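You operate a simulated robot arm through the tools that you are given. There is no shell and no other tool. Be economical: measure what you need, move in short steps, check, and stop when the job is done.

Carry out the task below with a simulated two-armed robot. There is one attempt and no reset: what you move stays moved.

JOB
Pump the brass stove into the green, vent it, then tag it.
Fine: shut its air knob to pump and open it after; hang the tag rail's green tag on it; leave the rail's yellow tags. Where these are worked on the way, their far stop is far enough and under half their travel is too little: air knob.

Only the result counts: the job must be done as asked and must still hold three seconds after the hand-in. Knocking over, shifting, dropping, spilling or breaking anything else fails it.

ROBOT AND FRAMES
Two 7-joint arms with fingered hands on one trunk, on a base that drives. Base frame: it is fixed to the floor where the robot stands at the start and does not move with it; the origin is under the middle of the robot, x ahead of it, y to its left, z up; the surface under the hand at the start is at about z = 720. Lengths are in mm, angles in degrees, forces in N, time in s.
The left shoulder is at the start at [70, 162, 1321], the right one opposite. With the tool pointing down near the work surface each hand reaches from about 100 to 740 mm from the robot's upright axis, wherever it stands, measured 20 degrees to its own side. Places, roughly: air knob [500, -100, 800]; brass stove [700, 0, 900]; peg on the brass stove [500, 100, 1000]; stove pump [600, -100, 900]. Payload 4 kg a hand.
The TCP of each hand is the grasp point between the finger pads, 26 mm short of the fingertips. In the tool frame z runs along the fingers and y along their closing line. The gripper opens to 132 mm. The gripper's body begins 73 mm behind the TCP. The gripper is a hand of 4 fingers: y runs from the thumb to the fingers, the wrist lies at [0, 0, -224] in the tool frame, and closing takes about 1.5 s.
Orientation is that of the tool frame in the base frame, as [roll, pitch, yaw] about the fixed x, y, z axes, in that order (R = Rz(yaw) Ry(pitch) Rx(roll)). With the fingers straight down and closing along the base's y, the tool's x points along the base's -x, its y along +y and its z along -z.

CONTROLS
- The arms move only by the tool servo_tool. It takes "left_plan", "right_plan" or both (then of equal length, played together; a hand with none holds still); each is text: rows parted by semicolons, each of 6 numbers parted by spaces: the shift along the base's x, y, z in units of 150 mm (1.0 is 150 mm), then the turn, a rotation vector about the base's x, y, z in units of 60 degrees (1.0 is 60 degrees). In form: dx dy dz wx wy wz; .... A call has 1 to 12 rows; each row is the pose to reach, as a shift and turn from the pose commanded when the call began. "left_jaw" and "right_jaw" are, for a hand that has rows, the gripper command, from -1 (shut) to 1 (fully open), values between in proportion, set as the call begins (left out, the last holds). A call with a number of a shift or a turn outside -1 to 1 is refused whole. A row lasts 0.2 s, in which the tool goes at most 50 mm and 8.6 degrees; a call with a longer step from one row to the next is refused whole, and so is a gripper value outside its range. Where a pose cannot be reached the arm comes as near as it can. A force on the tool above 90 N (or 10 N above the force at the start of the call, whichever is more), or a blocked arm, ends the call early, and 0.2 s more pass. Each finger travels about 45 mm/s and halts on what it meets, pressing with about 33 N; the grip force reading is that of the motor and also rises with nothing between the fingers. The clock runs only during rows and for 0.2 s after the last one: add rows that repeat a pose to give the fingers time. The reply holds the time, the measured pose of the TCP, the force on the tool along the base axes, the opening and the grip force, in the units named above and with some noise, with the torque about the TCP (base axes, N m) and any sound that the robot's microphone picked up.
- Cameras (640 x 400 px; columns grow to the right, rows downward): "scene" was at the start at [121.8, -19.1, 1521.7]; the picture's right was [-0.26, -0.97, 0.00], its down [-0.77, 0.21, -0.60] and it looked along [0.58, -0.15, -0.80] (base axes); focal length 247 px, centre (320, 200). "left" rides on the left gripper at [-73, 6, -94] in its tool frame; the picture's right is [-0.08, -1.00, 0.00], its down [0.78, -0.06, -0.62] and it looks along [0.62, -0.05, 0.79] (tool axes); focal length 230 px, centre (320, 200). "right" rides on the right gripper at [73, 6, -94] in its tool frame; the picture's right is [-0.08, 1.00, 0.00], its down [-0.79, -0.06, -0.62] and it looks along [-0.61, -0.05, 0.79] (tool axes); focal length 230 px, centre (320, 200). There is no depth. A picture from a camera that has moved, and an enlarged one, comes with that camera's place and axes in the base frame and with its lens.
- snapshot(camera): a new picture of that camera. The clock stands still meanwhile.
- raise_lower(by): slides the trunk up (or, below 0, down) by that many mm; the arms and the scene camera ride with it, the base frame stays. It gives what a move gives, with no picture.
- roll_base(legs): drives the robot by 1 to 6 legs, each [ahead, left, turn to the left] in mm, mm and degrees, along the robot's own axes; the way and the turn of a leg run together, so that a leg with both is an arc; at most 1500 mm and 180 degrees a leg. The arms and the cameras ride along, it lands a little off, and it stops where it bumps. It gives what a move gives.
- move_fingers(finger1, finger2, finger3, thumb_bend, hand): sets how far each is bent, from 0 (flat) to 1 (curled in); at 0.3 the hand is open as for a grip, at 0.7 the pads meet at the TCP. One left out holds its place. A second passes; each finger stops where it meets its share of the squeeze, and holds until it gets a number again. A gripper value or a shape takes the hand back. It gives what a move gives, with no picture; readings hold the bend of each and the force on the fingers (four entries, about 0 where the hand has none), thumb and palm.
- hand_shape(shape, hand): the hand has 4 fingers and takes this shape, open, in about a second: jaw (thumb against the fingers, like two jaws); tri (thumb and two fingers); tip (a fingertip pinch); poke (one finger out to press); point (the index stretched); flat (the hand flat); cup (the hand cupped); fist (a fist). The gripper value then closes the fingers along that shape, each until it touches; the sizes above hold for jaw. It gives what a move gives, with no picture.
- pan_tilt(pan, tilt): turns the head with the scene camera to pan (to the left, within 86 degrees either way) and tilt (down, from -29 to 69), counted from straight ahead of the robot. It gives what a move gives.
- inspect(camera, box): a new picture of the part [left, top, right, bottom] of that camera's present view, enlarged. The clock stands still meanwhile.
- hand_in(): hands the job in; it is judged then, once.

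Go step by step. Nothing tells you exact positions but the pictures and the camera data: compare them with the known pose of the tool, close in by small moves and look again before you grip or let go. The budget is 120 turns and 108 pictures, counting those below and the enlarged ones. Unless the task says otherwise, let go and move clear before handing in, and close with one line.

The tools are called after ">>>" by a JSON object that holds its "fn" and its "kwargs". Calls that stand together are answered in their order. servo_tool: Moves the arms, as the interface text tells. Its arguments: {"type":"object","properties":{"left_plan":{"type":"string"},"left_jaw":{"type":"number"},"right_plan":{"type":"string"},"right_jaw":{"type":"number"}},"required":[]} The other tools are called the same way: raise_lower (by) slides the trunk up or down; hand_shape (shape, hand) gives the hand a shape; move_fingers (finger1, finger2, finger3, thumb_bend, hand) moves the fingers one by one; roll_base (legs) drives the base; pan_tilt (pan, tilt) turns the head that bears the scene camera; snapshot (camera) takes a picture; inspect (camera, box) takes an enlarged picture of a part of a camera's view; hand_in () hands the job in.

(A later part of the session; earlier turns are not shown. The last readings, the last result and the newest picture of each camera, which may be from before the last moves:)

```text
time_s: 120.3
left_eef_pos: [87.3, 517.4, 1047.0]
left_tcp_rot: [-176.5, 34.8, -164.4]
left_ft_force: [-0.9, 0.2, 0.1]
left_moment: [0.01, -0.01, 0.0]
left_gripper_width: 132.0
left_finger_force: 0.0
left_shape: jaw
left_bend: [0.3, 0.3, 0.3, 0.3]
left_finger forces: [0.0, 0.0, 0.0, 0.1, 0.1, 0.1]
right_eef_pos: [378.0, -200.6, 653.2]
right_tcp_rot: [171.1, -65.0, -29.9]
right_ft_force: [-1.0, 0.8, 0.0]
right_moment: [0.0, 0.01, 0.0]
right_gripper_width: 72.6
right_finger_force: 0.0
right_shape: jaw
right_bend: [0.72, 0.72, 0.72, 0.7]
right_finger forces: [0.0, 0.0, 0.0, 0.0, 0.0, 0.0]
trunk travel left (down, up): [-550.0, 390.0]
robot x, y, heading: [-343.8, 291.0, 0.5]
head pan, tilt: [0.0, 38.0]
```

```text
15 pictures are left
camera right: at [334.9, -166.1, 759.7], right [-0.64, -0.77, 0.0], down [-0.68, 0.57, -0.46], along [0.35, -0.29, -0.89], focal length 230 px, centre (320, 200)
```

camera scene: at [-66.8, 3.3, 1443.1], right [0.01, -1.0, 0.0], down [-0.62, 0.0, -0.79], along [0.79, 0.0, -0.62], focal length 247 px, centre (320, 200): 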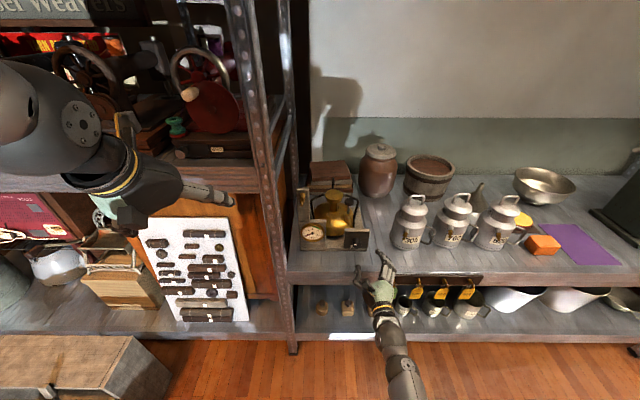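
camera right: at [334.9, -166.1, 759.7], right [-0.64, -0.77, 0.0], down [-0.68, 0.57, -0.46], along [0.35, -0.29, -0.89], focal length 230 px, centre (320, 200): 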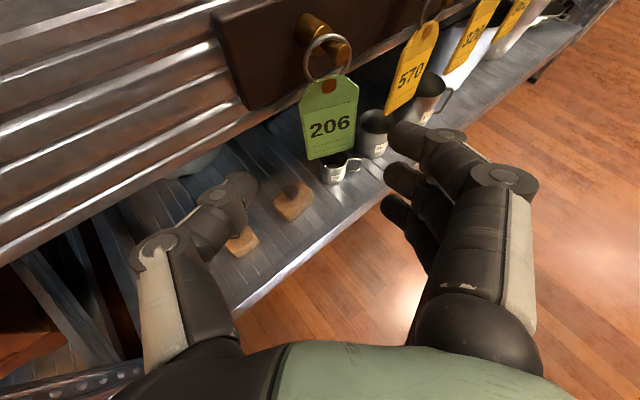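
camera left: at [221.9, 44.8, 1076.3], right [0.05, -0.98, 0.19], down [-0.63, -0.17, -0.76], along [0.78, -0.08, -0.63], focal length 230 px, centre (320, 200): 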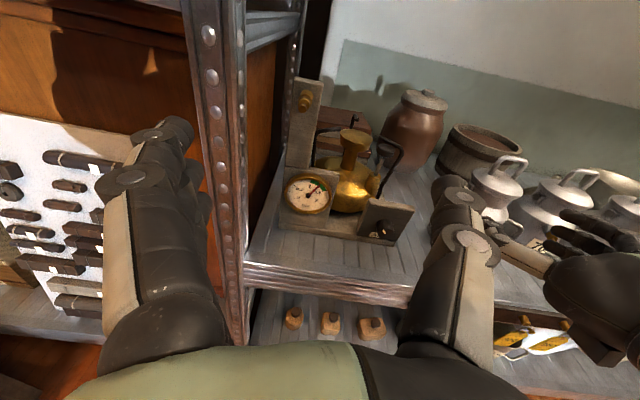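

The plate lies on the approach line. Advance and close on it.

>>> {"fn": "servo_tool", "kwargs": {"right_plan": "0.12 -0.11 -0.08 0 0 0;0.24 -0.23 -0.17 0 0 0;0.36 -0.34 -0.24 0 0 0;0.36 -0.34 -0.24 0 0 0"}}

>>> {"fn": "snapshot", "kwargs": {"camera": "right"}}

```text
time_s: 121.3
left_eef_pos: [87.9, 518.3, 1047.2]
left_tcp_rot: [-176.3, 34.8, -164.3]
left_ft_force: [-0.1, 0.8, 0.6]
left_moment: [0.0, 0.0, -0.02]
left_gripper_width: 131.8
left_finger_force: 0.1
left_shape: jaw
left_bend: [0.3, 0.3, 0.3, 0.3]
left_finger forces: [0.0, 0.1, 0.0, 0.0, 0.0, 0.0]
right_eef_pos: [432.0, -253.5, 617.8]
right_tcp_rot: [170.9, -64.9, -29.8]
right_ft_force: [0.0, 0.4, -0.1]
right_moment: [0.01, 0.02, 0.02]
right_gripper_width: 72.5
right_finger_force: 0.1
right_shape: jaw
right_bend: [0.72, 0.72, 0.72, 0.7]
right_finger forces: [0.0, 0.0, 0.0, 0.0, 0.1, 0.0]
trunk travel left (down, up): [-550.0, 390.0]
robot x, y, heading: [-343.8, 283.7, 0.4]
head pan, tilt: [0.0, 38.0]
```

```text
14 pictures are left
camera right: at [389.2, -218.6, 723.8], right [-0.64, -0.77, 0.0], down [-0.68, 0.57, -0.46], along [0.35, -0.29, -0.89], focal length 230 px, centre (320, 200)
```

right: 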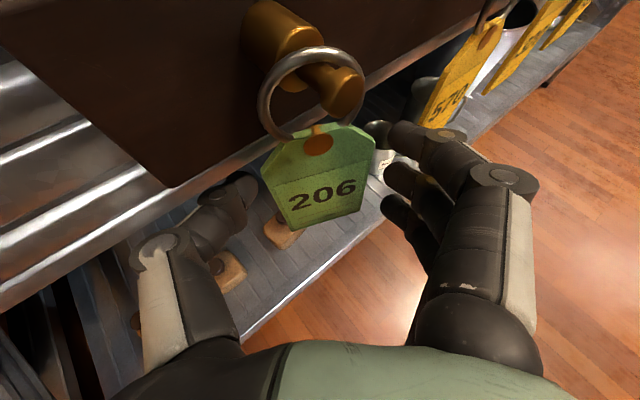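

>>> {"fn": "servo_tool", "kwargs": {"right_plan": "0 0 0 0 0 0;0 0 0 0 0 0;0 0 0 0 0 0;0 0 0 0 0 0;0 0 0 0 0 0;0 0 0 0 0 0;0 0 0 0 0 0;0 0 0 0 0 0", "right_jaw": -1}}

>>> {"fn": "inspect", "kwargs": {"camera": "right", "box": [200, 0, 456, 260]}}

```text
time_s: 123.1
left_eef_pos: [87.2, 517.5, 1046.3]
left_tcp_rot: [-176.4, 34.8, -164.5]
left_ft_force: [-0.3, 0.0, 0.9]
left_moment: [-0.01, -0.03, -0.01]
left_gripper_width: 132.1
left_finger_force: 0.0
left_shape: jaw
left_bend: [0.3, 0.3, 0.3, 0.3]
left_finger forces: [0.0, 0.1, 0.0, 0.1, 0.0, 0.0]
right_eef_pos: [431.6, -254.1, 617.2]
right_tcp_rot: [171.0, -64.9, -29.7]
right_ft_force: [-0.3, -1.0, 0.5]
right_moment: [0.07, 0.05, 0.01]
right_gripper_width: 0.1
right_finger_force: 32.5
right_shape: jaw
right_bend: [0.68, 0.57, 0.69, 0.67]
right_finger forces: [5.1, 0.0, 1.9, 0.0, 4.6, 0.0]
trunk travel left (down, up): [-550.0, 390.0]
robot x, y, heading: [-343.2, 288.4, 0.6]
head pan, tilt: [0.0, 38.0]
```

```text
1.54 times, centred on (328, 130) of right
camera zoom: at [389.2, -219.1, 723.4], right [-0.64, -0.77, 0.0], down [-0.68, 0.57, -0.46], along [0.35, -0.29, -0.89], focal length 354 px, centre (308, 308)
```

zoom: 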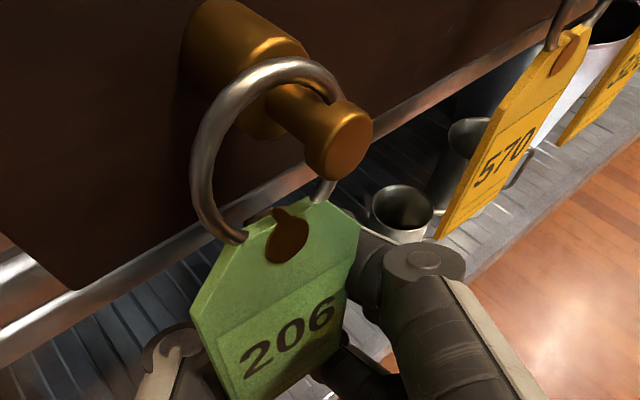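

The tag is now gripped on its faces (about 5 N each side) and the ring stands nicely across the peg. I'll lift about 7 mm to centre the ring on the peg, then draw it straight off toward me.

>>> {"fn": "servo_tool", "kwargs": {"right_plan": "0 0 0.02 0 0 0;0 0 0.045 0 0 0;-0.07 0 0.045 0 0 0;-0.14 0 0.045 0 0 0;-0.2 0 0.045 0 0 0;-0.2 0 0.045 0 0 0"}}

>>> {"fn": "snapshot", "kwargs": {"camera": "right"}}

```text
time_s: 124.5
left_eef_pos: [88.2, 516.7, 1045.9]
left_tcp_rot: [-176.5, 34.6, -164.4]
left_ft_force: [-0.6, -0.1, -0.3]
left_moment: [0.01, -0.01, 0.01]
left_gripper_width: 132.1
left_finger_force: 0.0
left_shape: jaw
left_bend: [0.3, 0.3, 0.3, 0.3]
left_finger forces: [0.0, 0.0, 0.0, 0.0, 0.0, 0.0]
right_eef_pos: [400.0, -252.1, 623.6]
right_tcp_rot: [171.0, -65.0, -29.8]
right_ft_force: [-0.4, -0.3, 0.2]
right_moment: [0.01, 0.0, 0.01]
right_gripper_width: 0.0
right_finger_force: 32.7
right_shape: jaw
right_bend: [0.69, 0.57, 0.69, 0.67]
right_finger forces: [0.2, 0.0, 0.0, 0.1, 0.0, 0.1]
trunk travel left (down, up): [-550.0, 390.0]
robot x, y, heading: [-344.9, 286.1, 0.8]
head pan, tilt: [0.0, 38.0]
```

```text
12 pictures are left
camera right: at [357.9, -216.8, 728.9], right [-0.64, -0.77, 0.0], down [-0.68, 0.57, -0.46], along [0.35, -0.29, -0.89], focal length 230 px, centre (320, 200)
```

right: 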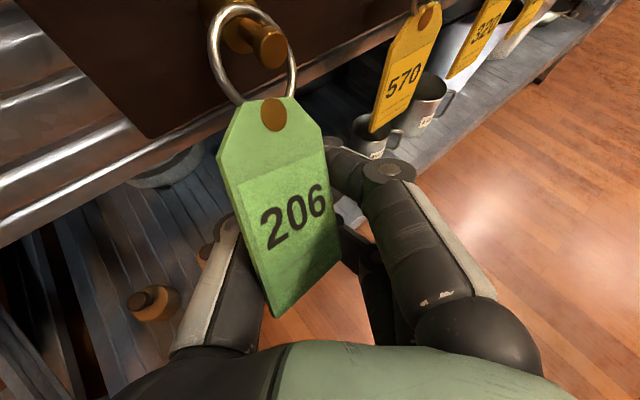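

The tag slipped out: it was in the hollow between the curved fingers rather than between the fingertips. I'll back off, open, and re-grip with the plate right at the tips.

>>> {"fn": "servo_tool", "kwargs": {"right_plan": "-0.1 0.1 0.03 0 0 0;-0.22 0.22 0.1 0 0 0;-0.3 0.3 0.15 0 0 0;-0.3 0.3 0.15 0 0 0"}}

>>> {"fn": "servo_tool", "kwargs": {"right_plan": "0 0 0 0 0 0;0 0 0 0 0 0;0 0 0 0 0 0;0 0 0 0 0 0;0.12 -0.06 -0.05 0 0 0;0.28 -0.15 -0.13 0 0 0;0.44 -0.22 -0.15 0 0 0;0.44 -0.22 -0.15 0 0 0", "right_jaw": 0}}

>>> {"fn": "snapshot", "kwargs": {"camera": "right"}}

```text
time_s: 125.5
left_eef_pos: [87.7, 516.8, 1047.0]
left_tcp_rot: [-176.5, 34.7, -164.4]
left_ft_force: [0.7, 0.8, -0.2]
left_moment: [-0.02, -0.03, -0.01]
left_gripper_width: 131.8
left_finger_force: 0.1
left_shape: jaw
left_bend: [0.3, 0.3, 0.3, 0.3]
left_finger forces: [0.0, 0.0, 0.0, 0.0, 0.1, 0.0]
right_eef_pos: [355.4, -212.8, 650.4]
right_tcp_rot: [170.4, -65.2, -29.6]
right_ft_force: [0.0, -0.3, 0.0]
right_moment: [-0.02, 0.01, 0.02]
right_gripper_width: 0.3
right_finger_force: 32.6
right_shape: jaw
right_bend: [0.69, 0.57, 0.69, 0.67]
right_finger forces: [0.1, 0.0, 0.0, 0.0, 0.0, 0.1]
trunk travel left (down, up): [-550.0, 390.0]
robot x, y, heading: [-344.9, 289.1, 0.4]
head pan, tilt: [0.0, 38.0]
```

```text
time_s: 127.3
left_eef_pos: [86.8, 518.0, 1046.9]
left_tcp_rot: [-176.4, 34.8, -164.5]
left_ft_force: [0.3, 0.3, -0.1]
left_moment: [0.0, -0.01, -0.02]
left_gripper_width: 131.8
left_finger_force: 0.0
left_shape: jaw
left_bend: [0.3, 0.3, 0.3, 0.3]
left_finger forces: [0.0, 0.1, 0.1, 0.0, 0.1, 0.0]
right_eef_pos: [420.5, -239.8, 623.1]
right_tcp_rot: [171.0, -65.0, -29.9]
right_ft_force: [-0.2, -0.1, -0.4]
right_moment: [0.0, 0.02, 0.01]
right_gripper_width: 65.4
right_finger_force: 0.2
right_shape: jaw
right_bend: [0.73, 0.73, 0.73, 0.7]
right_finger forces: [0.1, 0.0, 0.0, 0.1, 0.0, 0.0]
trunk travel left (down, up): [-550.0, 390.0]
robot x, y, heading: [-348.4, 287.3, 0.8]
head pan, tilt: [0.0, 38.0]
```

```text
11 pictures are left
camera right: at [377.3, -205.3, 730.4], right [-0.64, -0.77, 0.0], down [-0.68, 0.57, -0.46], along [0.35, -0.29, -0.89], focal length 230 px, centre (320, 200)
```

right: 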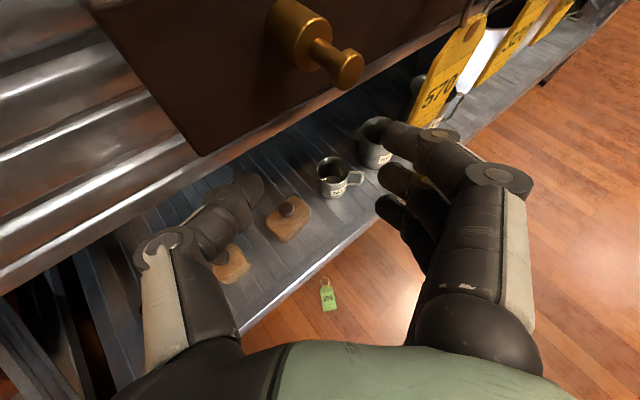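

The tag slid off and is lying on the floor at about [406, -254], still inside my reach since the trunk can lower 550 mm. I'll pull back, point the hand straight down keeping its yaw (which matches the tag's lie), and lower the trunk.

>>> {"fn": "servo_tool", "kwargs": {"right_plan": "-0.2 0.1 0.05 0 0 0;-0.4 0.1 0.1 0 0 0;-0.5 0.1 0.2 0.08 0.1 0;-0.5 0.1 0.3 0.17 0.2 0;-0.5 0.1 0.4 0.25 0.3 0;-0.5 0.05 0.4 0.33 0.4 0;-0.5 0 0.4 0.42 0.5 0;-0.5 0 0.4 0.5 0.6 0;-0.5 0 0.4 0.58 0.7 0;-0.5 0 0.4 0.66 0.8 0;-0.5 0 0.4 0.69 0.83 0", "right_jaw": 0.2}}

>>> {"fn": "raise_lower", "kwargs": {"by": -300}}

>>> {"fn": "snapshot", "kwargs": {"camera": "right"}}

```text
time_s: 129.7
left_eef_pos: [87.1, 516.6, 1046.6]
left_tcp_rot: [-176.5, 34.8, -164.4]
left_ft_force: [-0.6, 0.0, 0.8]
left_moment: [-0.01, 0.0, -0.02]
left_gripper_width: 132.1
left_finger_force: 0.1
left_shape: jaw
left_bend: [0.3, 0.3, 0.3, 0.3]
left_finger forces: [0.0, 0.0, 0.0, 0.0, 0.0, 0.0]
right_eef_pos: [345.5, -241.3, 683.6]
right_tcp_rot: [179.8, -0.4, -35.6]
right_ft_force: [0.0, 0.1, -0.1]
right_moment: [0.02, -0.01, 0.06]
right_gripper_width: 78.9
right_finger_force: 0.0
right_shape: jaw
right_bend: [0.71, 0.71, 0.71, 0.71]
right_finger forces: [0.0, 0.0, 0.0, 0.0, 0.1, 0.0]
trunk travel left (down, up): [-550.0, 390.0]
robot x, y, heading: [-346.7, 287.5, 0.7]
head pan, tilt: [0.0, 38.0]
```

```text
time_s: 132.7
left_eef_pos: [87.3, 517.6, 747.9]
left_tcp_rot: [-176.5, 34.8, -164.4]
left_ft_force: [0.4, 0.2, -0.2]
left_moment: [-0.03, -0.02, -0.02]
left_gripper_width: 131.8
left_finger_force: 0.1
left_shape: jaw
left_bend: [0.3, 0.3, 0.3, 0.3]
left_finger forces: [0.0, 0.1, 0.0, 0.1, 0.0, 0.1]
right_eef_pos: [345.6, -240.5, 383.6]
right_tcp_rot: [-179.9, -0.4, -35.6]
right_ft_force: [0.3, 0.4, 0.0]
right_moment: [-0.03, 0.01, -0.03]
right_gripper_width: 79.2
right_finger_force: 0.1
right_shape: jaw
right_bend: [0.71, 0.71, 0.71, 0.71]
right_finger forces: [0.0, 0.0, 0.0, 0.0, 0.0, 0.1]
trunk travel left (down, up): [-250.0, 690.0]
robot x, y, heading: [-346.2, 286.6, 0.5]
head pan, tilt: [0.0, 38.0]
```

```text
10 pictures are left
camera right: at [400.8, -286.3, 478.4], right [-0.64, -0.77, 0.0], down [-0.61, 0.51, 0.61], along [-0.47, 0.39, -0.79], focal length 230 px, centre (320, 200)
```

right: 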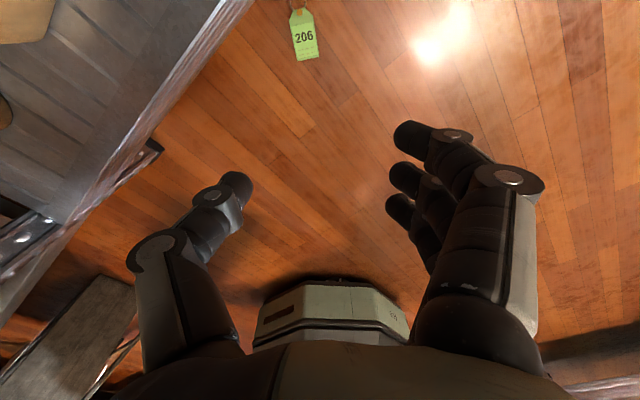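

The tag lies at [404, -254] with its ring pointing away, in front of the lower shelf edge (x ≈ 435). I'll close the fingers, lower further, and press lightly on the plate to drag it ~100 mm toward me, clear of the shelf.

>>> {"fn": "raise_lower", "kwargs": {"by": -230}}

>>> {"fn": "servo_tool", "kwargs": {"right_plan": "0.05 -0.02 -0.15 -0.06 -0.07 0;0.15 -0.03 -0.3 -0.1 -0.12 0;0.27 -0.04 -0.5 -0.12 -0.15 0;0.27 -0.04 -0.65 -0.12 -0.15 0;0.27 -0.04 -0.7 -0.12 -0.15 0;0.27 -0.04 -0.7 -0.12 -0.15 0", "right_jaw": -1}}

```text
time_s: 135.1
left_eef_pos: [87.5, 518.1, 516.4]
left_tcp_rot: [-176.4, 34.8, -164.4]
left_ft_force: [0.0, -0.2, 0.0]
left_moment: [0.03, 0.0, -0.03]
left_gripper_width: 132.1
left_finger_force: 0.1
left_shape: jaw
left_bend: [0.3, 0.3, 0.3, 0.3]
left_finger forces: [0.1, 0.1, 0.0, 0.0, 0.1, 0.0]
right_eef_pos: [346.4, -240.5, 152.2]
right_tcp_rot: [180.0, -0.5, -35.6]
right_ft_force: [-0.2, 0.0, -0.1]
right_moment: [-0.02, -0.01, -0.01]
right_gripper_width: 78.8
right_finger_force: 0.0
right_shape: jaw
right_bend: [0.71, 0.71, 0.71, 0.71]
right_finger forces: [0.0, 0.1, 0.1, 0.1, 0.0, 0.1]
trunk travel left (down, up): [-20.0, 920.0]
robot x, y, heading: [-342.9, 285.4, 0.4]
head pan, tilt: [0.0, 38.0]
```

```text
time_s: 136.5
left_eef_pos: [87.5, 517.6, 516.7]
left_tcp_rot: [-176.4, 34.7, -164.4]
left_ft_force: [0.0, 0.0, 0.1]
left_moment: [-0.04, -0.01, 0.02]
left_gripper_width: 131.8
left_finger_force: 0.1
left_shape: jaw
left_bend: [0.3, 0.3, 0.3, 0.3]
left_finger forces: [0.1, 0.0, 0.1, 0.0, 0.0, 0.0]
right_eef_pos: [364.7, -243.5, 59.1]
right_tcp_rot: [179.3, -12.0, -35.5]
right_ft_force: [0.1, -0.1, 0.2]
right_moment: [0.0, -0.01, 0.0]
right_gripper_width: 0.0
right_finger_force: 32.9
right_shape: jaw
right_bend: [0.69, 0.57, 0.69, 0.67]
right_finger forces: [0.1, 0.0, 0.0, 0.0, 0.0, 0.1]
right hand out of reach, approached as far as the arm can: row 3, 4, 5, 6
trunk travel left (down, up): [-20.0, 920.0]
robot x, y, heading: [-348.9, 286.6, 0.5]
head pan, tilt: [0.0, 38.0]
```

Out of reach by a little. I'll lift, pull back, and drive the base right and forward so the arm isn't stretched.

>>> {"fn": "servo_tool", "kwargs": {"right_plan": "-0.15 0 0.2 0 0 0;-0.33 0 0.3 0 0 0"}}

>>> {"fn": "roll_base", "kwargs": {"legs": [[0, -180, 0], [60, 0, 0]]}}

>>> {"fn": "servo_tool", "kwargs": {"right_plan": "0 0.25 0 0 0 0;0 0.5 0 0 0 0;0 0.75 0 0 0 0;0 1 0 0 0 0"}}

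>>> {"fn": "snapshot", "kwargs": {"camera": "right"}}

```text
time_s: 137.1
left_eef_pos: [86.9, 516.6, 516.2]
left_tcp_rot: [-176.4, 34.7, -164.4]
left_ft_force: [-0.5, -0.7, 0.0]
left_moment: [0.04, -0.02, -0.03]
left_gripper_width: 131.7
left_finger_force: 0.1
left_shape: jaw
left_bend: [0.3, 0.3, 0.3, 0.3]
left_finger forces: [0.0, 0.0, 0.0, 0.0, 0.0, 0.0]
right_eef_pos: [315.8, -242.8, 104.4]
right_tcp_rot: [179.4, -12.1, -35.6]
right_ft_force: [-0.4, 0.3, 1.2]
right_moment: [0.01, 0.05, -0.03]
right_gripper_width: 0.2
right_finger_force: 33.4
right_shape: jaw
right_bend: [0.69, 0.57, 0.69, 0.67]
right_finger forces: [0.0, 0.0, 0.1, 0.0, 0.0, 0.0]
trunk travel left (down, up): [-20.0, 920.0]
robot x, y, heading: [-344.5, 285.0, 0.5]
head pan, tilt: [0.0, 38.0]
```

```text
time_s: 139.2
left_eef_pos: [149.1, 338.4, 516.2]
left_tcp_rot: [-176.5, 34.7, -164.2]
left_ft_force: [0.4, -0.3, -0.6]
left_moment: [0.0, 0.04, 0.0]
left_gripper_width: 132.2
left_finger_force: 0.0
left_shape: jaw
left_bend: [0.3, 0.3, 0.3, 0.3]
left_finger forces: [0.0, 0.1, 0.0, 0.0, 0.0, 0.0]
right_eef_pos: [380.0, -421.1, 105.5]
right_tcp_rot: [179.3, -11.9, -35.3]
right_ft_force: [0.3, 0.5, -0.6]
right_moment: [0.0, -0.01, 0.01]
right_gripper_width: 0.1
right_finger_force: 33.0
right_shape: jaw
right_bend: [0.69, 0.57, 0.69, 0.67]
right_finger forces: [0.0, 0.0, 0.0, 0.0, 0.0, 0.0]
trunk travel left (down, up): [-20.0, 920.0]
robot x, y, heading: [-282.2, 111.2, 0.9]
head pan, tilt: [0.0, 38.0]
```

```text
time_s: 140.2
left_eef_pos: [149.3, 338.8, 516.4]
left_tcp_rot: [-176.4, 34.7, -164.3]
left_ft_force: [0.4, 0.4, 0.3]
left_moment: [0.05, 0.0, 0.0]
left_gripper_width: 132.0
left_finger_force: 0.0
left_shape: jaw
left_bend: [0.3, 0.3, 0.3, 0.3]
left_finger forces: [0.0, 0.0, 0.0, 0.0, 0.0, 0.0]
right_eef_pos: [379.1, -270.2, 105.0]
right_tcp_rot: [179.3, -12.0, -35.4]
right_ft_force: [0.3, 0.1, 0.3]
right_moment: [0.0, -0.02, 0.02]
right_gripper_width: 0.2
right_finger_force: 33.0
right_shape: jaw
right_bend: [0.69, 0.57, 0.69, 0.67]
right_finger forces: [0.1, 0.0, 0.1, 0.0, 0.0, 0.1]
trunk travel left (down, up): [-20.0, 920.0]
robot x, y, heading: [-285.2, 104.7, 0.9]
head pan, tilt: [0.0, 38.0]
```

```text
9 pictures are left
camera right: at [418.0, -304.2, 211.8], right [-0.64, -0.77, 0.0], down [-0.69, 0.57, 0.44], along [-0.33, 0.28, -0.9], focal length 230 px, centre (320, 200)
```

right: 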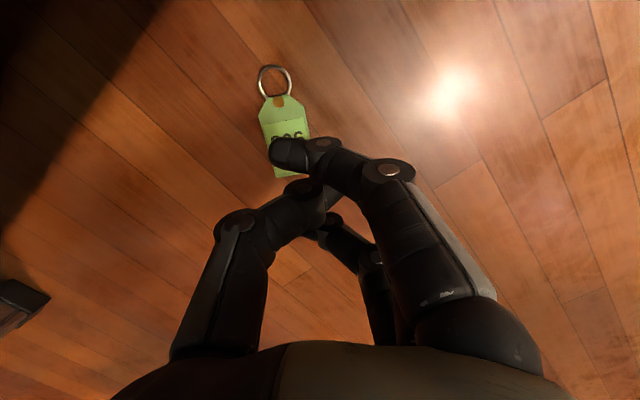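

The ring is just under the shelf edge. I'll press on the plate with the closed fingertips and drag it about 105 mm toward me.

>>> {"fn": "servo_tool", "kwargs": {"right_plan": "0.17 0.13 -0.2 0 0 0;0.17 0.13 -0.4 0 0 0;0.17 0.13 -0.49 0 0 0;0.1 0.13 -0.5 0 0 0;0 0.13 -0.5 0 0 0;-0.1 0.13 -0.5 0 0 0;-0.2 0.13 -0.5 0 0 0;-0.3 0.13 -0.5 0 0 0;-0.4 0.13 -0.5 0 0 0;-0.5 0.13 -0.5 0 0 0;-0.5 0.13 -0.4 0 0 0;-0.5 0.13 -0.1 0 0 0"}}

>>> {"fn": "snapshot", "kwargs": {"camera": "right"}}

```text
time_s: 142.8
left_eef_pos: [148.7, 338.0, 516.0]
left_tcp_rot: [-176.5, 34.7, -164.2]
left_ft_force: [0.1, -0.5, 0.1]
left_moment: [0.01, 0.0, 0.01]
left_gripper_width: 131.5
left_finger_force: 0.1
left_shape: jaw
left_bend: [0.3, 0.3, 0.3, 0.3]
left_finger forces: [0.0, 0.0, 0.0, 0.1, 0.0, 0.0]
right_eef_pos: [301.6, -270.2, 92.2]
right_tcp_rot: [178.2, -12.7, -36.1]
right_ft_force: [0.0, 0.1, -0.4]
right_moment: [0.01, -0.05, 0.01]
right_gripper_width: 0.0
right_finger_force: 33.0
right_shape: jaw
right_bend: [0.69, 0.57, 0.69, 0.68]
right_finger forces: [0.0, 0.0, 0.1, 0.1, 0.1, 0.1]
trunk travel left (down, up): [-20.0, 920.0]
robot x, y, heading: [-284.6, 107.5, 0.8]
head pan, tilt: [0.0, 38.0]
```

```text
8 pictures are left
camera right: at [340.7, -301.8, 199.9], right [-0.65, -0.76, 0.01], down [-0.68, 0.6, 0.43], along [-0.33, 0.27, -0.9], focal length 230 px, centre (320, 200)
```

right: 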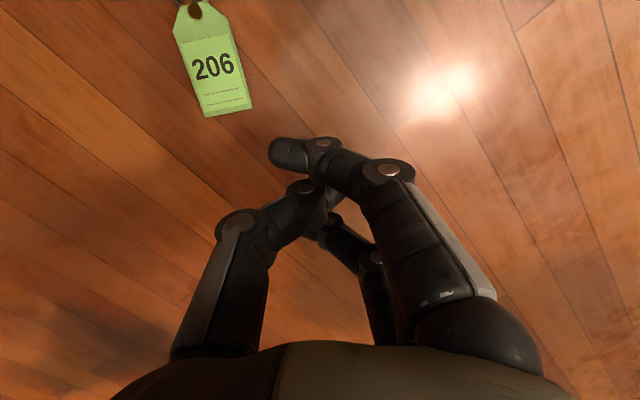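

The tag wasn't touched and is still at [405, -254]. The shelf clears if I grip its nearer half directly with only a slight tilt, so I'll open, align the yaw and hover over it.

>>> {"fn": "servo_tool", "kwargs": {"right_plan": "0.15 0.05 0 0.02 0.03 -0.03;0.3 0.1 0 0.05 0.06 -0.06;0.45 0.17 0 0.075 0.09 -0.1;0.61 0.17 0 0.075 0.09 -0.1;0.61 0.17 0 0.075 0.09 -0.1", "right_jaw": 0}}

>>> {"fn": "snapshot", "kwargs": {"camera": "right"}}

```text
time_s: 144.0
left_eef_pos: [148.3, 338.9, 517.6]
left_tcp_rot: [-176.4, 34.8, -164.3]
left_ft_force: [-0.3, 0.0, 1.1]
left_moment: [-0.02, -0.01, 0.03]
left_gripper_width: 132.0
left_finger_force: 0.0
left_shape: jaw
left_bend: [0.3, 0.3, 0.3, 0.3]
left_finger forces: [0.0, 0.0, 0.0, 0.0, 0.1, 0.0]
right_eef_pos: [395.2, -224.2, 89.7]
right_tcp_rot: [179.4, -4.8, -41.7]
right_ft_force: [-31.4, 8.3, 6.0]
right_moment: [-1.24, -4.05, -1.22]
right_gripper_width: 65.5
right_finger_force: 0.1
right_shape: jaw
right_bend: [0.73, 0.73, 0.73, 0.7]
right_finger forces: [0.0, 0.0, 0.0, 0.1, 0.0, 0.0]
trunk travel left (down, up): [-20.0, 920.0]
robot x, y, heading: [-286.1, 102.3, 0.8]
head pan, tilt: [0.0, 38.0]
```

```text
7 pictures are left
camera right: at [438.9, -270.6, 189.4], right [-0.72, -0.69, 0.0], down [-0.58, 0.6, 0.55], along [-0.38, 0.39, -0.84], focal length 230 px, centre (320, 200)
```

right: 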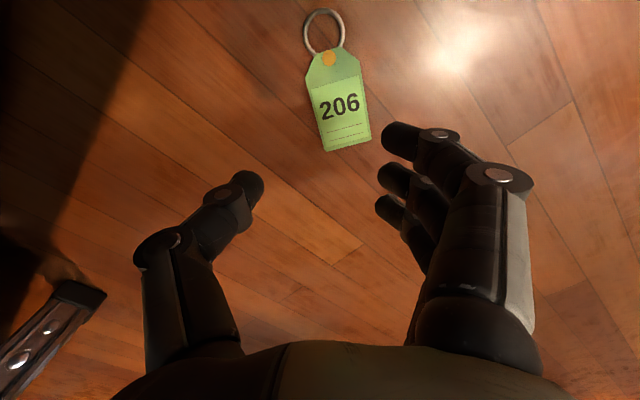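

The wrist touched the shelf edge, so I need more tilt. I'll back off, close the fingers and tilt about 20° more for the drag, then press down and check the force.

>>> {"fn": "servo_tool", "kwargs": {"right_plan": "-0.15 -0.03 0 0 0 0;-0.2 -0.06 0.05 -0.06 -0.08 0;-0.2 -0.1 0.05 -0.13 -0.16 0;-0.2 -0.13 0.05 -0.19 -0.23 0;-0.2 -0.13 0.05 -0.19 -0.23 0;-0.2 -0.13 0.05 -0.19 -0.23 0", "right_jaw": -1}}

```text
time_s: 145.6
left_eef_pos: [148.5, 338.2, 517.1]
left_tcp_rot: [-176.4, 34.7, -164.2]
left_ft_force: [-0.5, 0.6, -0.7]
left_moment: [0.01, 0.01, 0.0]
left_gripper_width: 132.0
left_finger_force: 0.0
left_shape: jaw
left_bend: [0.3, 0.3, 0.3, 0.3]
left_finger forces: [0.0, 0.0, 0.0, 0.0, 0.0, 0.1]
right_eef_pos: [371.9, -274.0, 111.3]
right_tcp_rot: [179.9, -24.6, -43.5]
right_ft_force: [-0.1, 0.3, 0.2]
right_moment: [-0.01, 0.0, 0.01]
right_gripper_width: 0.1
right_finger_force: 33.3
right_shape: jaw
right_bend: [0.69, 0.57, 0.69, 0.67]
right_finger forces: [0.1, 0.0, 0.1, 0.0, 0.0, 0.0]
trunk travel left (down, up): [-20.0, 920.0]
robot x, y, heading: [-282.7, 106.0, 0.8]
head pan, tilt: [0.0, 38.0]
stopped in row 6 (right hand): the arm was blocked; the commanded pose is now the measured one
```

I'll shift the base 75 mm left (the arm prefers reaching to its right), then press down on the plate.

>>> {"fn": "roll_base", "kwargs": {"legs": [[0, 75, 0]]}}

>>> {"fn": "servo_tool", "kwargs": {"right_plan": "0.05 -0.12 -0.1 0 0 0;0.12 -0.25 -0.2 0 0 0;0.2 -0.37 -0.3 0 0 0;0.2 -0.37 -0.4 0 0 0;0.2 -0.37 -0.45 0 0 0"}}

```text
time_s: 146.6
left_eef_pos: [147.1, 413.7, 516.8]
left_tcp_rot: [-176.3, 34.7, -164.2]
left_ft_force: [-0.5, 0.5, -0.4]
left_moment: [-0.02, 0.04, -0.01]
left_gripper_width: 131.9
left_finger_force: 0.1
left_shape: jaw
left_bend: [0.3, 0.3, 0.3, 0.3]
left_finger forces: [0.1, 0.1, 0.1, 0.0, 0.0, 0.1]
right_eef_pos: [369.5, -198.4, 110.5]
right_tcp_rot: [180.0, -24.5, -43.6]
right_ft_force: [0.9, -0.5, 0.4]
right_moment: [-0.02, -0.02, 0.0]
right_gripper_width: 0.0
right_finger_force: 33.1
right_shape: jaw
right_bend: [0.69, 0.57, 0.69, 0.67]
right_finger forces: [0.0, 0.0, 0.0, 0.0, 0.0, 0.1]
trunk travel left (down, up): [-20.0, 920.0]
robot x, y, heading: [-283.1, 186.1, 1.0]
head pan, tilt: [0.0, 38.0]
```

```text
time_s: 147.8
left_eef_pos: [148.8, 413.3, 517.3]
left_tcp_rot: [-176.4, 34.8, -164.2]
left_ft_force: [0.4, -0.3, -0.4]
left_moment: [0.01, -0.02, 0.02]
left_gripper_width: 132.0
left_finger_force: 0.1
left_shape: jaw
left_bend: [0.3, 0.3, 0.3, 0.3]
left_finger forces: [0.0, 0.1, 0.0, 0.0, 0.0, 0.0]
right_eef_pos: [399.6, -253.3, 44.7]
right_tcp_rot: [180.0, -24.5, -43.4]
right_ft_force: [-0.4, 0.2, 0.6]
right_moment: [0.0, -0.02, 0.02]
right_gripper_width: 0.1
right_finger_force: 32.9
right_shape: jaw
right_bend: [0.69, 0.57, 0.69, 0.67]
right_finger forces: [0.0, 0.1, 0.0, 0.0, 0.0, 0.0]
trunk travel left (down, up): [-20.0, 920.0]
robot x, y, heading: [-283.1, 177.4, 0.8]
head pan, tilt: [0.0, 38.0]
```

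Exactly on target and no contact yet. I'll inch down to find the floor contact.

>>> {"fn": "servo_tool", "kwargs": {"right_plan": "0 0 -0.03 0 0 0;0 0 -0.06 0 0 0;0 0 -0.09 0 0 0;0 0 -0.12 0 0 0"}}

```text
time_s: 148.8
left_eef_pos: [146.9, 413.7, 518.2]
left_tcp_rot: [-176.3, 34.8, -164.1]
left_ft_force: [-0.1, 0.2, -0.1]
left_moment: [-0.02, -0.02, 0.0]
left_gripper_width: 131.8
left_finger_force: 0.1
left_shape: jaw
left_bend: [0.3, 0.3, 0.3, 0.3]
left_finger forces: [0.1, 0.0, 0.0, 0.1, 0.1, 0.0]
right_eef_pos: [401.2, -256.8, 32.0]
right_tcp_rot: [-180.0, -25.0, -43.5]
right_ft_force: [-5.8, 3.4, 26.2]
right_moment: [-0.3, 0.23, -0.07]
right_gripper_width: 0.3
right_finger_force: 32.8
right_shape: jaw
right_bend: [0.69, 0.62, 0.69, 0.68]
right_finger forces: [0.0, 48.3, 0.0, 0.0, 0.1, 0.0]
trunk travel left (down, up): [-20.0, 920.0]
robot x, y, heading: [-283.6, 181.9, 0.7]
head pan, tilt: [0.0, 38.0]
```

Firm contact (26 N). Drag toward me about 110 mm, then lift.

>>> {"fn": "servo_tool", "kwargs": {"right_plan": "-0.08 0 0.005 0 0 0;-0.16 0 0.005 0 0 0;-0.24 0 0.005 0 0 0;-0.32 0 0.005 0 0 0;-0.4 0 0.005 0 0 0;-0.48 0 0.005 0 0 0;-0.56 0 0.005 0 0 0;-0.64 0 0.005 0 0 0;-0.72 0 0.005 0 0 0;-0.72 0 0.2 0 0 0;-0.72 0 0.45 0 0 0"}}

>>> {"fn": "snapshot", "kwargs": {"camera": "right"}}

```text
time_s: 151.2
left_eef_pos: [147.7, 412.7, 515.8]
left_tcp_rot: [-176.4, 34.7, -164.1]
left_ft_force: [0.0, 0.8, 0.1]
left_moment: [0.0, 0.01, 0.02]
left_gripper_width: 131.5
left_finger_force: 0.1
left_shape: jaw
left_bend: [0.3, 0.3, 0.3, 0.3]
left_finger forces: [0.1, 0.0, 0.0, 0.0, 0.0, 0.0]
right_eef_pos: [284.9, -276.1, 97.0]
right_tcp_rot: [178.6, -25.4, -43.9]
right_ft_force: [-0.7, 0.1, -0.4]
right_moment: [0.0, -0.04, 0.05]
right_gripper_width: 0.1
right_finger_force: 32.5
right_shape: jaw
right_bend: [0.69, 0.58, 0.7, 0.68]
right_finger forces: [0.0, 0.0, 0.0, 0.1, 0.0, 0.0]
trunk travel left (down, up): [-20.0, 920.0]
robot x, y, heading: [-282.4, 180.7, 0.8]
head pan, tilt: [0.0, 38.0]
```

```text
6 pictures are left
camera right: at [301.4, -295.9, 213.6], right [-0.75, -0.66, -0.01], down [-0.65, 0.73, 0.22], along [-0.14, 0.17, -0.98], focal length 230 px, centre (320, 200)
```

right: 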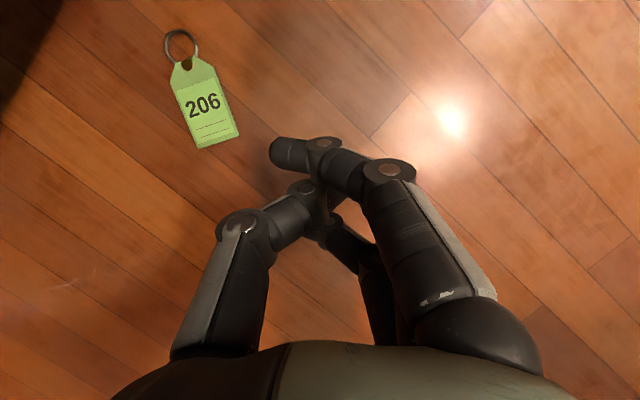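

The tag didn't slide. Better idea: pinch the plate in place with only the thumb and middle fingertip, with the other two fingers curled out of the way, so the tilt doesn't matter. I'll shape the hand and hover over the upper part of the plate.

>>> {"fn": "move_fingers", "kwargs": {"hand": "right", "finger1": 1, "finger2": 0.5, "finger3": 1, "thumb_bend": 0.5}}

>>> {"fn": "servo_tool", "kwargs": {"right_plan": "0.25 0.01 0 0 0 0;0.5 0.02 0 0 0 0;0.76 0.03 -0.1 0 0 0;0.76 0.03 -0.2 0 0 0"}}

>>> {"fn": "snapshot", "kwargs": {"camera": "right"}}

```text
time_s: 152.2
left_eef_pos: [148.4, 412.9, 516.6]
left_tcp_rot: [-176.4, 34.7, -164.1]
left_ft_force: [-0.2, -0.6, -0.1]
left_moment: [-0.01, 0.01, 0.04]
left_gripper_width: 132.1
left_finger_force: 0.1
left_shape: jaw
left_bend: [0.3, 0.3, 0.3, 0.3]
left_finger forces: [0.1, 0.0, 0.0, 0.1, 0.0, 0.0]
right_eef_pos: [287.7, -275.3, 101.0]
right_tcp_rot: [179.0, -25.6, -44.3]
right_ft_force: [0.1, -0.1, -0.8]
right_moment: [0.04, 0.0, 0.0]
right_gripper_width: 47.5
right_finger_force: 0.1
right_shape: fingers
right_bend: [1.0, 0.5, 1.0, 0.5]
right_finger forces: [0.0, 0.0, 0.1, 0.1, 0.0, 0.1]
trunk travel left (down, up): [-20.0, 920.0]
robot x, y, heading: [-282.2, 181.8, 0.6]
head pan, tilt: [0.0, 38.0]
```

```text
time_s: 153.2
left_eef_pos: [148.4, 411.9, 516.7]
left_tcp_rot: [-176.5, 34.8, -164.1]
left_ft_force: [-0.1, 0.1, 0.4]
left_moment: [-0.01, 0.03, -0.02]
left_gripper_width: 131.8
left_finger_force: 0.0
left_shape: jaw
left_bend: [0.3, 0.3, 0.3, 0.3]
left_finger forces: [0.0, 0.0, 0.0, 0.1, 0.1, 0.0]
right_eef_pos: [405.2, -250.5, 62.5]
right_tcp_rot: [-179.9, -24.5, -43.5]
right_ft_force: [0.0, -0.2, 0.2]
right_moment: [-0.01, 0.05, 0.0]
right_gripper_width: 47.7
right_finger_force: 0.1
right_shape: fingers
right_bend: [1.0, 0.5, 1.0, 0.5]
right_finger forces: [0.0, 0.0, 0.0, 0.0, 0.0, 0.0]
trunk travel left (down, up): [-20.0, 920.0]
robot x, y, heading: [-286.4, 183.9, 1.0]
head pan, tilt: [0.0, 38.0]
```

```text
5 pictures are left
camera right: at [420.2, -272.3, 179.6], right [-0.74, -0.67, -0.03], down [-0.66, 0.71, 0.23], along [-0.13, 0.19, -0.97], focal length 230 px, centre (320, 200)
```

right: 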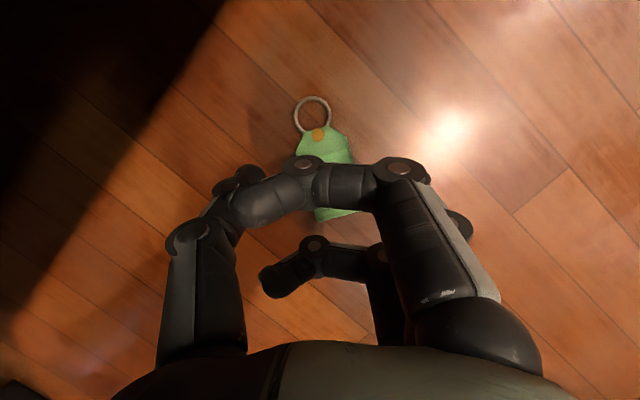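

The layout is as intended and the tag is centred. I'll open slightly more, descend to the floor, and close thumb and middle finger.

>>> {"fn": "move_fingers", "kwargs": {"hand": "right", "finger2": 0.43, "thumb_bend": 0.43}}

>>> {"fn": "servo_tool", "kwargs": {"right_plan": "0 0 -0.1 0 0 0;0.01 0 -0.18 0 0 0;0.01 0 -0.23 0 0 0;0.01 0 -0.25 0 0 0"}}

>>> {"fn": "move_fingers", "kwargs": {"hand": "right", "finger2": 0.8, "thumb_bend": 0.8}}

```text
time_s: 154.2
left_eef_pos: [148.8, 413.2, 516.2]
left_tcp_rot: [-176.3, 34.8, -164.2]
left_ft_force: [1.1, -0.1, 0.2]
left_moment: [0.03, 0.01, -0.01]
left_gripper_width: 132.0
left_finger_force: 0.0
left_shape: jaw
left_bend: [0.3, 0.3, 0.3, 0.3]
left_finger forces: [0.1, 0.0, 0.0, 0.0, 0.0, 0.0]
right_eef_pos: [405.0, -250.8, 63.0]
right_tcp_rot: [-180.0, -24.5, -43.5]
right_ft_force: [-0.5, -0.7, -0.1]
right_moment: [-0.04, 0.01, -0.02]
right_gripper_width: 51.8
right_finger_force: 0.0
right_shape: fingers
right_bend: [1.0, 0.43, 1.0, 0.43]
right_finger forces: [0.0, 0.1, 0.0, 0.0, 0.0, 0.0]
trunk travel left (down, up): [-20.0, 920.0]
robot x, y, heading: [-285.9, 180.2, 0.9]
head pan, tilt: [0.0, 38.0]
```

```text
time_s: 155.2
left_eef_pos: [147.2, 415.3, 518.0]
left_tcp_rot: [-176.3, 34.9, -164.2]
left_ft_force: [0.8, -0.9, -0.4]
left_moment: [0.0, 0.03, 0.0]
left_gripper_width: 132.0
left_finger_force: 0.1
left_shape: jaw
left_bend: [0.3, 0.3, 0.3, 0.3]
left_finger forces: [0.1, 0.0, 0.0, 0.1, 0.0, 0.0]
right_eef_pos: [407.7, -250.9, 30.6]
right_tcp_rot: [179.9, -25.0, -43.5]
right_ft_force: [-6.7, 2.8, 21.0]
right_moment: [0.46, -0.3, 0.25]
right_gripper_width: 51.9
right_finger_force: 10.7
right_shape: fingers
right_bend: [1.0, 0.43, 1.0, 0.43]
right_finger forces: [0.0, 5.7, 0.0, 0.0, 15.1, 0.1]
trunk travel left (down, up): [-20.0, 920.0]
robot x, y, heading: [-284.5, 183.6, 0.8]
head pan, tilt: [0.0, 38.0]
```

```text
time_s: 156.2
left_eef_pos: [148.1, 414.0, 517.5]
left_tcp_rot: [-176.3, 35.0, -164.2]
left_ft_force: [0.6, 0.5, -0.2]
left_moment: [0.0, 0.0, -0.01]
left_gripper_width: 131.8
left_finger_force: 0.0
left_shape: jaw
left_bend: [0.3, 0.3, 0.3, 0.3]
left_finger forces: [0.0, 0.1, 0.0, 0.0, 0.0, 0.0]
right_eef_pos: [408.3, -249.6, 29.2]
right_tcp_rot: [-179.9, -24.8, -43.4]
right_ft_force: [10.1, 8.3, 18.3]
right_moment: [0.34, -0.56, 0.05]
right_gripper_width: 40.0
right_finger_force: 22.2
right_shape: fingers
right_bend: [1.0, 0.7, 1.0, 0.68]
right_finger forces: [0.0, 14.3, 0.0, 0.0, 30.1, 0.0]
trunk travel left (down, up): [-20.0, 920.0]
robot x, y, heading: [-282.0, 183.4, 1.0]
head pan, tilt: [0.0, 38.0]
```

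It stopped at 40 mm with force on both tips, so it has the plate by its edges. Lift gently.

>>> {"fn": "servo_tool", "kwargs": {"right_plan": "0 0 0.04 0 0 0;0 0 0.1 0 0 0;0 0 0.2 0 0 0;0 0 0.3 0 0 0"}}

>>> {"fn": "snapshot", "kwargs": {"camera": "right"}}

```text
time_s: 157.2
left_eef_pos: [147.8, 413.1, 516.0]
left_tcp_rot: [-176.4, 34.7, -164.2]
left_ft_force: [-0.7, -0.3, -0.7]
left_moment: [0.0, 0.0, -0.02]
left_gripper_width: 131.9
left_finger_force: 0.1
left_shape: jaw
left_bend: [0.3, 0.3, 0.3, 0.3]
left_finger forces: [0.0, 0.0, 0.0, 0.0, 0.0, 0.0]
right_eef_pos: [406.0, -250.6, 68.7]
right_tcp_rot: [179.9, -24.6, -43.5]
right_ft_force: [0.2, -0.4, -0.1]
right_moment: [0.01, 0.0, 0.02]
right_gripper_width: 38.4
right_finger_force: 13.9
right_shape: fingers
right_bend: [1.0, 0.63, 1.0, 0.72]
right_finger forces: [0.0, 14.1, 0.1, 0.1, 13.8, 0.0]
trunk travel left (down, up): [-20.0, 920.0]
robot x, y, heading: [-285.7, 183.4, 1.0]
head pan, tilt: [0.0, 38.0]
```

```text
4 pictures are left
camera right: at [421.4, -272.8, 186.0], right [-0.74, -0.67, -0.03], down [-0.66, 0.71, 0.24], along [-0.14, 0.2, -0.97], focal length 230 px, centre (320, 200)
```

right: 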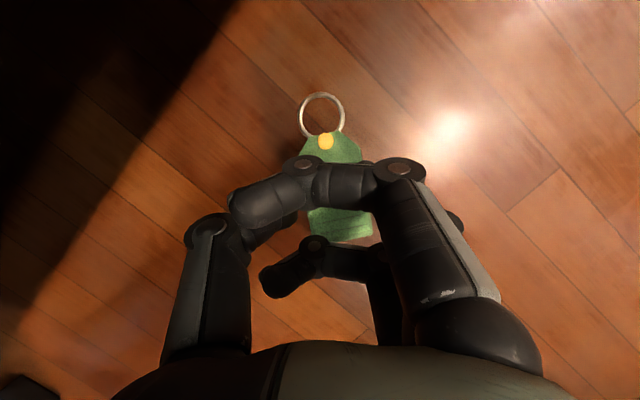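

The tag is off the floor and held evenly (14 N each side), ring pointing forward. I'll pull back clear of the shelf, then raise the trunk.

>>> {"fn": "servo_tool", "kwargs": {"right_plan": "-0.15 0 0.05 0 0 0;-0.35 0 0.1 0 0 0;-0.55 0 0.1 0 0 0;-0.75 0 0.1 0 0 0"}}

>>> {"fn": "raise_lower", "kwargs": {"by": 500}}

```text
time_s: 158.4
left_eef_pos: [148.2, 413.0, 515.9]
left_tcp_rot: [-176.4, 34.8, -164.3]
left_ft_force: [-0.1, 0.5, -0.2]
left_moment: [0.01, 0.02, 0.02]
left_gripper_width: 132.0
left_finger_force: 0.0
left_shape: jaw
left_bend: [0.3, 0.3, 0.3, 0.3]
left_finger forces: [0.0, 0.0, 0.0, 0.0, 0.0, 0.1]
right_eef_pos: [296.7, -282.7, 105.2]
right_tcp_rot: [179.9, -26.7, -45.8]
right_ft_force: [-0.7, 0.1, -0.9]
right_moment: [0.02, 0.03, -0.01]
right_gripper_width: 38.2
right_finger_force: 13.7
right_shape: fingers
right_bend: [1.0, 0.63, 1.0, 0.72]
right_finger forces: [0.1, 14.1, 0.1, 0.1, 13.7, 0.0]
trunk travel left (down, up): [-20.0, 920.0]
robot x, y, heading: [-283.5, 182.1, 0.8]
head pan, tilt: [0.0, 38.0]
stopped in row 4 (right hand): the arm was blocked; the commanded pose is now the measured one
```

```text
refused: 500 is not a number from -400 to 400
```

Still held. Raise in two steps, then drive left to put the stove peg to the robot's right.

>>> {"fn": "raise_lower", "kwargs": {"by": 400}}

>>> {"fn": "raise_lower", "kwargs": {"by": 400}}

>>> {"fn": "roll_base", "kwargs": {"legs": [[-70, 0, 0], [0, 300, 0]]}}

```text
time_s: 162.2
left_eef_pos: [149.1, 412.9, 917.6]
left_tcp_rot: [-176.4, 34.8, -164.1]
left_ft_force: [-0.1, -0.8, 0.0]
left_moment: [0.0, 0.02, -0.03]
left_gripper_width: 132.0
left_finger_force: 0.0
left_shape: jaw
left_bend: [0.3, 0.3, 0.3, 0.3]
left_finger forces: [0.0, 0.0, 0.0, 0.1, 0.0, 0.0]
right_eef_pos: [297.3, -282.7, 504.6]
right_tcp_rot: [179.9, -26.6, -45.8]
right_ft_force: [0.1, -0.6, -0.7]
right_moment: [0.0, 0.02, 0.0]
right_gripper_width: 38.5
right_finger_force: 13.9
right_shape: fingers
right_bend: [1.0, 0.63, 1.0, 0.72]
right_finger forces: [0.1, 13.9, 0.0, 0.0, 13.6, 0.0]
trunk travel left (down, up): [-420.0, 520.0]
robot x, y, heading: [-284.7, 182.9, 0.9]
head pan, tilt: [0.0, 38.0]
```

```text
time_s: 166.1
left_eef_pos: [148.0, 412.7, 1316.2]
left_tcp_rot: [-176.5, 34.8, -164.2]
left_ft_force: [0.2, 0.5, -0.2]
left_moment: [0.03, 0.03, 0.01]
left_gripper_width: 131.8
left_finger_force: 0.0
left_shape: jaw
left_bend: [0.3, 0.3, 0.3, 0.3]
left_finger forces: [0.0, 0.1, 0.1, 0.1, 0.1, 0.1]
right_eef_pos: [296.9, -283.1, 905.4]
right_tcp_rot: [179.8, -26.7, -45.9]
right_ft_force: [-0.3, 0.0, -0.3]
right_moment: [-0.02, -0.02, 0.03]
right_gripper_width: 38.0
right_finger_force: 14.1
right_shape: fingers
right_bend: [1.0, 0.63, 1.0, 0.72]
right_finger forces: [0.0, 13.9, 0.0, 0.1, 13.7, 0.0]
trunk travel left (down, up): [-820.0, 120.0]
robot x, y, heading: [-283.5, 179.3, 0.8]
head pan, tilt: [0.0, 38.0]
```

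```text
time_s: 168.8
left_eef_pos: [73.4, 717.7, 1316.3]
left_tcp_rot: [-176.5, 34.8, -164.1]
left_ft_force: [0.0, -0.4, 0.6]
left_moment: [0.0, -0.02, -0.01]
left_gripper_width: 132.2
left_finger_force: 0.0
left_shape: jaw
left_bend: [0.3, 0.3, 0.3, 0.3]
left_finger forces: [0.0, 0.0, 0.1, 0.0, 0.0, 0.0]
right_eef_pos: [224.8, 22.0, 902.8]
right_tcp_rot: [180.0, -26.5, -45.5]
right_ft_force: [-0.5, -0.7, -0.7]
right_moment: [0.02, -0.02, 0.0]
right_gripper_width: 38.3
right_finger_force: 14.1
right_shape: fingers
right_bend: [1.0, 0.63, 1.0, 0.72]
right_finger forces: [0.0, 14.0, 0.0, 0.0, 13.6, 0.0]
trunk travel left (down, up): [-820.0, 120.0]
robot x, y, heading: [-355.7, 485.3, 1.0]
head pan, tilt: [0.0, 38.0]
```

All stable. Raise 100 mm more and turn the hand to 30° down, facing the stove peg, still well in front of it.

>>> {"fn": "raise_lower", "kwargs": {"by": 100}}

>>> {"fn": "servo_tool", "kwargs": {"right_plan": "0.1 0.03 0 -0.025 -0.07 0.097;0.2 0.06 0 -0.05 -0.142 0.195;0.3 0.09 0 -0.074 -0.214 0.29;0.4 0.12 -0.05 -0.1 -0.285 0.39;0.5 0.15 -0.1 -0.124 -0.356 0.487;0.55 0.18 -0.15 -0.149 -0.427 0.585;0.6 0.2 -0.19 -0.173 -0.5 0.68;0.6 0.22 -0.19 -0.198 -0.57 0.78"}}

```text
time_s: 170.1
left_eef_pos: [73.0, 719.4, 1416.6]
left_tcp_rot: [-176.4, 34.8, -164.0]
left_ft_force: [0.4, -0.4, -0.5]
left_moment: [-0.01, 0.0, 0.03]
left_gripper_width: 132.0
left_finger_force: 0.1
left_shape: jaw
left_bend: [0.3, 0.3, 0.3, 0.3]
left_finger forces: [0.0, 0.0, 0.0, 0.0, 0.0, 0.0]
right_eef_pos: [223.7, 22.6, 1005.3]
right_tcp_rot: [179.8, -26.6, -45.5]
right_ft_force: [-0.6, 0.3, 0.8]
right_moment: [-0.06, 0.05, -0.02]
right_gripper_width: 38.2
right_finger_force: 13.5
right_shape: fingers
right_bend: [1.0, 0.63, 1.0, 0.72]
right_finger forces: [0.1, 14.0, 0.0, 0.1, 13.6, 0.1]
trunk travel left (down, up): [-920.0, 20.0]
robot x, y, heading: [-359.4, 483.0, 1.2]
head pan, tilt: [0.0, 38.0]
```

```text
time_s: 171.9
left_eef_pos: [73.6, 716.9, 1415.3]
left_tcp_rot: [-176.5, 34.9, -164.0]
left_ft_force: [0.1, 0.0, 0.4]
left_moment: [0.03, 0.02, 0.01]
left_gripper_width: 131.8
left_finger_force: 0.1
left_shape: jaw
left_bend: [0.3, 0.3, 0.3, 0.3]
left_finger forces: [0.0, 0.1, 0.1, 0.0, 0.0, 0.0]
right_eef_pos: [316.3, 58.2, 976.9]
right_tcp_rot: [-176.9, -61.9, 0.5]
right_ft_force: [-0.2, -0.2, 1.1]
right_moment: [0.02, -0.01, 0.02]
right_gripper_width: 38.4
right_finger_force: 13.8
right_shape: fingers
right_bend: [1.0, 0.63, 1.0, 0.72]
right_finger forces: [0.0, 13.5, 0.0, 0.0, 13.4, 0.0]
trunk travel left (down, up): [-920.0, 20.0]
robot x, y, heading: [-356.4, 484.5, 1.3]
head pan, tilt: [0.0, 38.0]
```

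Pose reached and the tag is still held. I'll pitch up another 15° if the arm allows, then look.

>>> {"fn": "servo_tool", "kwargs": {"right_plan": "0.05 0 0 0 -0.09 0;0.1 0 0 0 -0.18 0;0.15 0 0 0 -0.26 0"}}

>>> {"fn": "snapshot", "kwargs": {"camera": "right"}}

```text
time_s: 172.7
left_eef_pos: [73.5, 718.2, 1416.7]
left_tcp_rot: [-176.5, 34.8, -164.0]
left_ft_force: [-0.6, 0.6, -0.3]
left_moment: [0.01, -0.03, 0.0]
left_gripper_width: 132.0
left_finger_force: 0.1
left_shape: jaw
left_bend: [0.3, 0.3, 0.3, 0.3]
left_finger forces: [0.1, 0.1, 0.0, 0.0, 0.0, 0.1]
right_eef_pos: [339.5, 55.0, 977.0]
right_tcp_rot: [-178.3, -77.4, 1.6]
right_ft_force: [0.0, 0.3, 0.1]
right_moment: [-0.02, 0.03, 0.0]
right_gripper_width: 38.3
right_finger_force: 13.1
right_shape: fingers
right_bend: [1.0, 0.63, 1.0, 0.72]
right_finger forces: [0.0, 13.3, 0.0, 0.0, 13.4, 0.1]
trunk travel left (down, up): [-920.0, 20.0]
robot x, y, heading: [-357.2, 483.3, 1.1]
head pan, tilt: [0.0, 38.0]
```

```text
3 pictures are left
camera right: at [263.1, 45.3, 1068.3], right [0.04, -1.0, -0.08], down [-0.78, 0.02, -0.63], along [0.63, 0.09, -0.77], focal length 230 px, centre (320, 200)
```

right: 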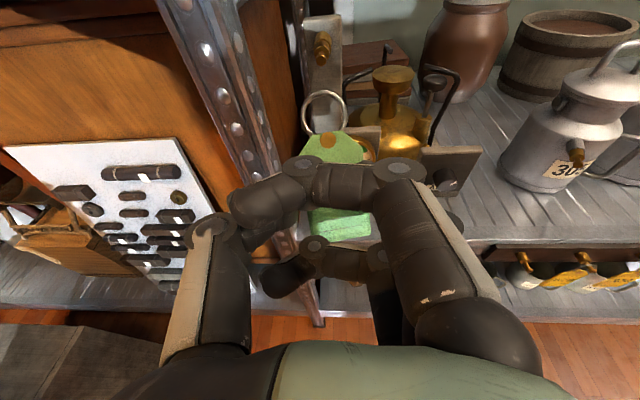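

The ring is at about [388, 56, 996] and the stove peg head at about [497, 61, 988]. I'll roll the base forward 55 mm, then bring the ring just in front of the peg head.

>>> {"fn": "roll_base", "kwargs": {"legs": [[55, 0, 0]]}}

```text
time_s: 173.6
left_eef_pos: [117.5, 718.7, 1421.2]
left_tcp_rot: [-176.3, 35.3, -163.9]
left_ft_force: [-0.6, -0.5, 0.2]
left_moment: [-0.01, -0.08, -0.01]
left_gripper_width: 132.0
left_finger_force: 0.0
left_shape: jaw
left_bend: [0.3, 0.3, 0.3, 0.3]
left_finger forces: [0.1, 0.0, 0.0, 0.0, 0.0, 0.0]
right_eef_pos: [386.3, 57.4, 981.7]
right_tcp_rot: [-178.7, -77.7, 2.1]
right_ft_force: [-0.7, -0.6, 0.4]
right_moment: [0.02, 0.02, 0.0]
right_gripper_width: 38.1
right_finger_force: 13.3
right_shape: fingers
right_bend: [1.0, 0.63, 1.0, 0.72]
right_finger forces: [0.0, 13.5, 0.0, 0.0, 13.4, 0.0]
trunk travel left (down, up): [-920.0, 20.0]
robot x, y, heading: [-306.3, 487.1, 1.2]
head pan, tilt: [0.0, 38.0]
```

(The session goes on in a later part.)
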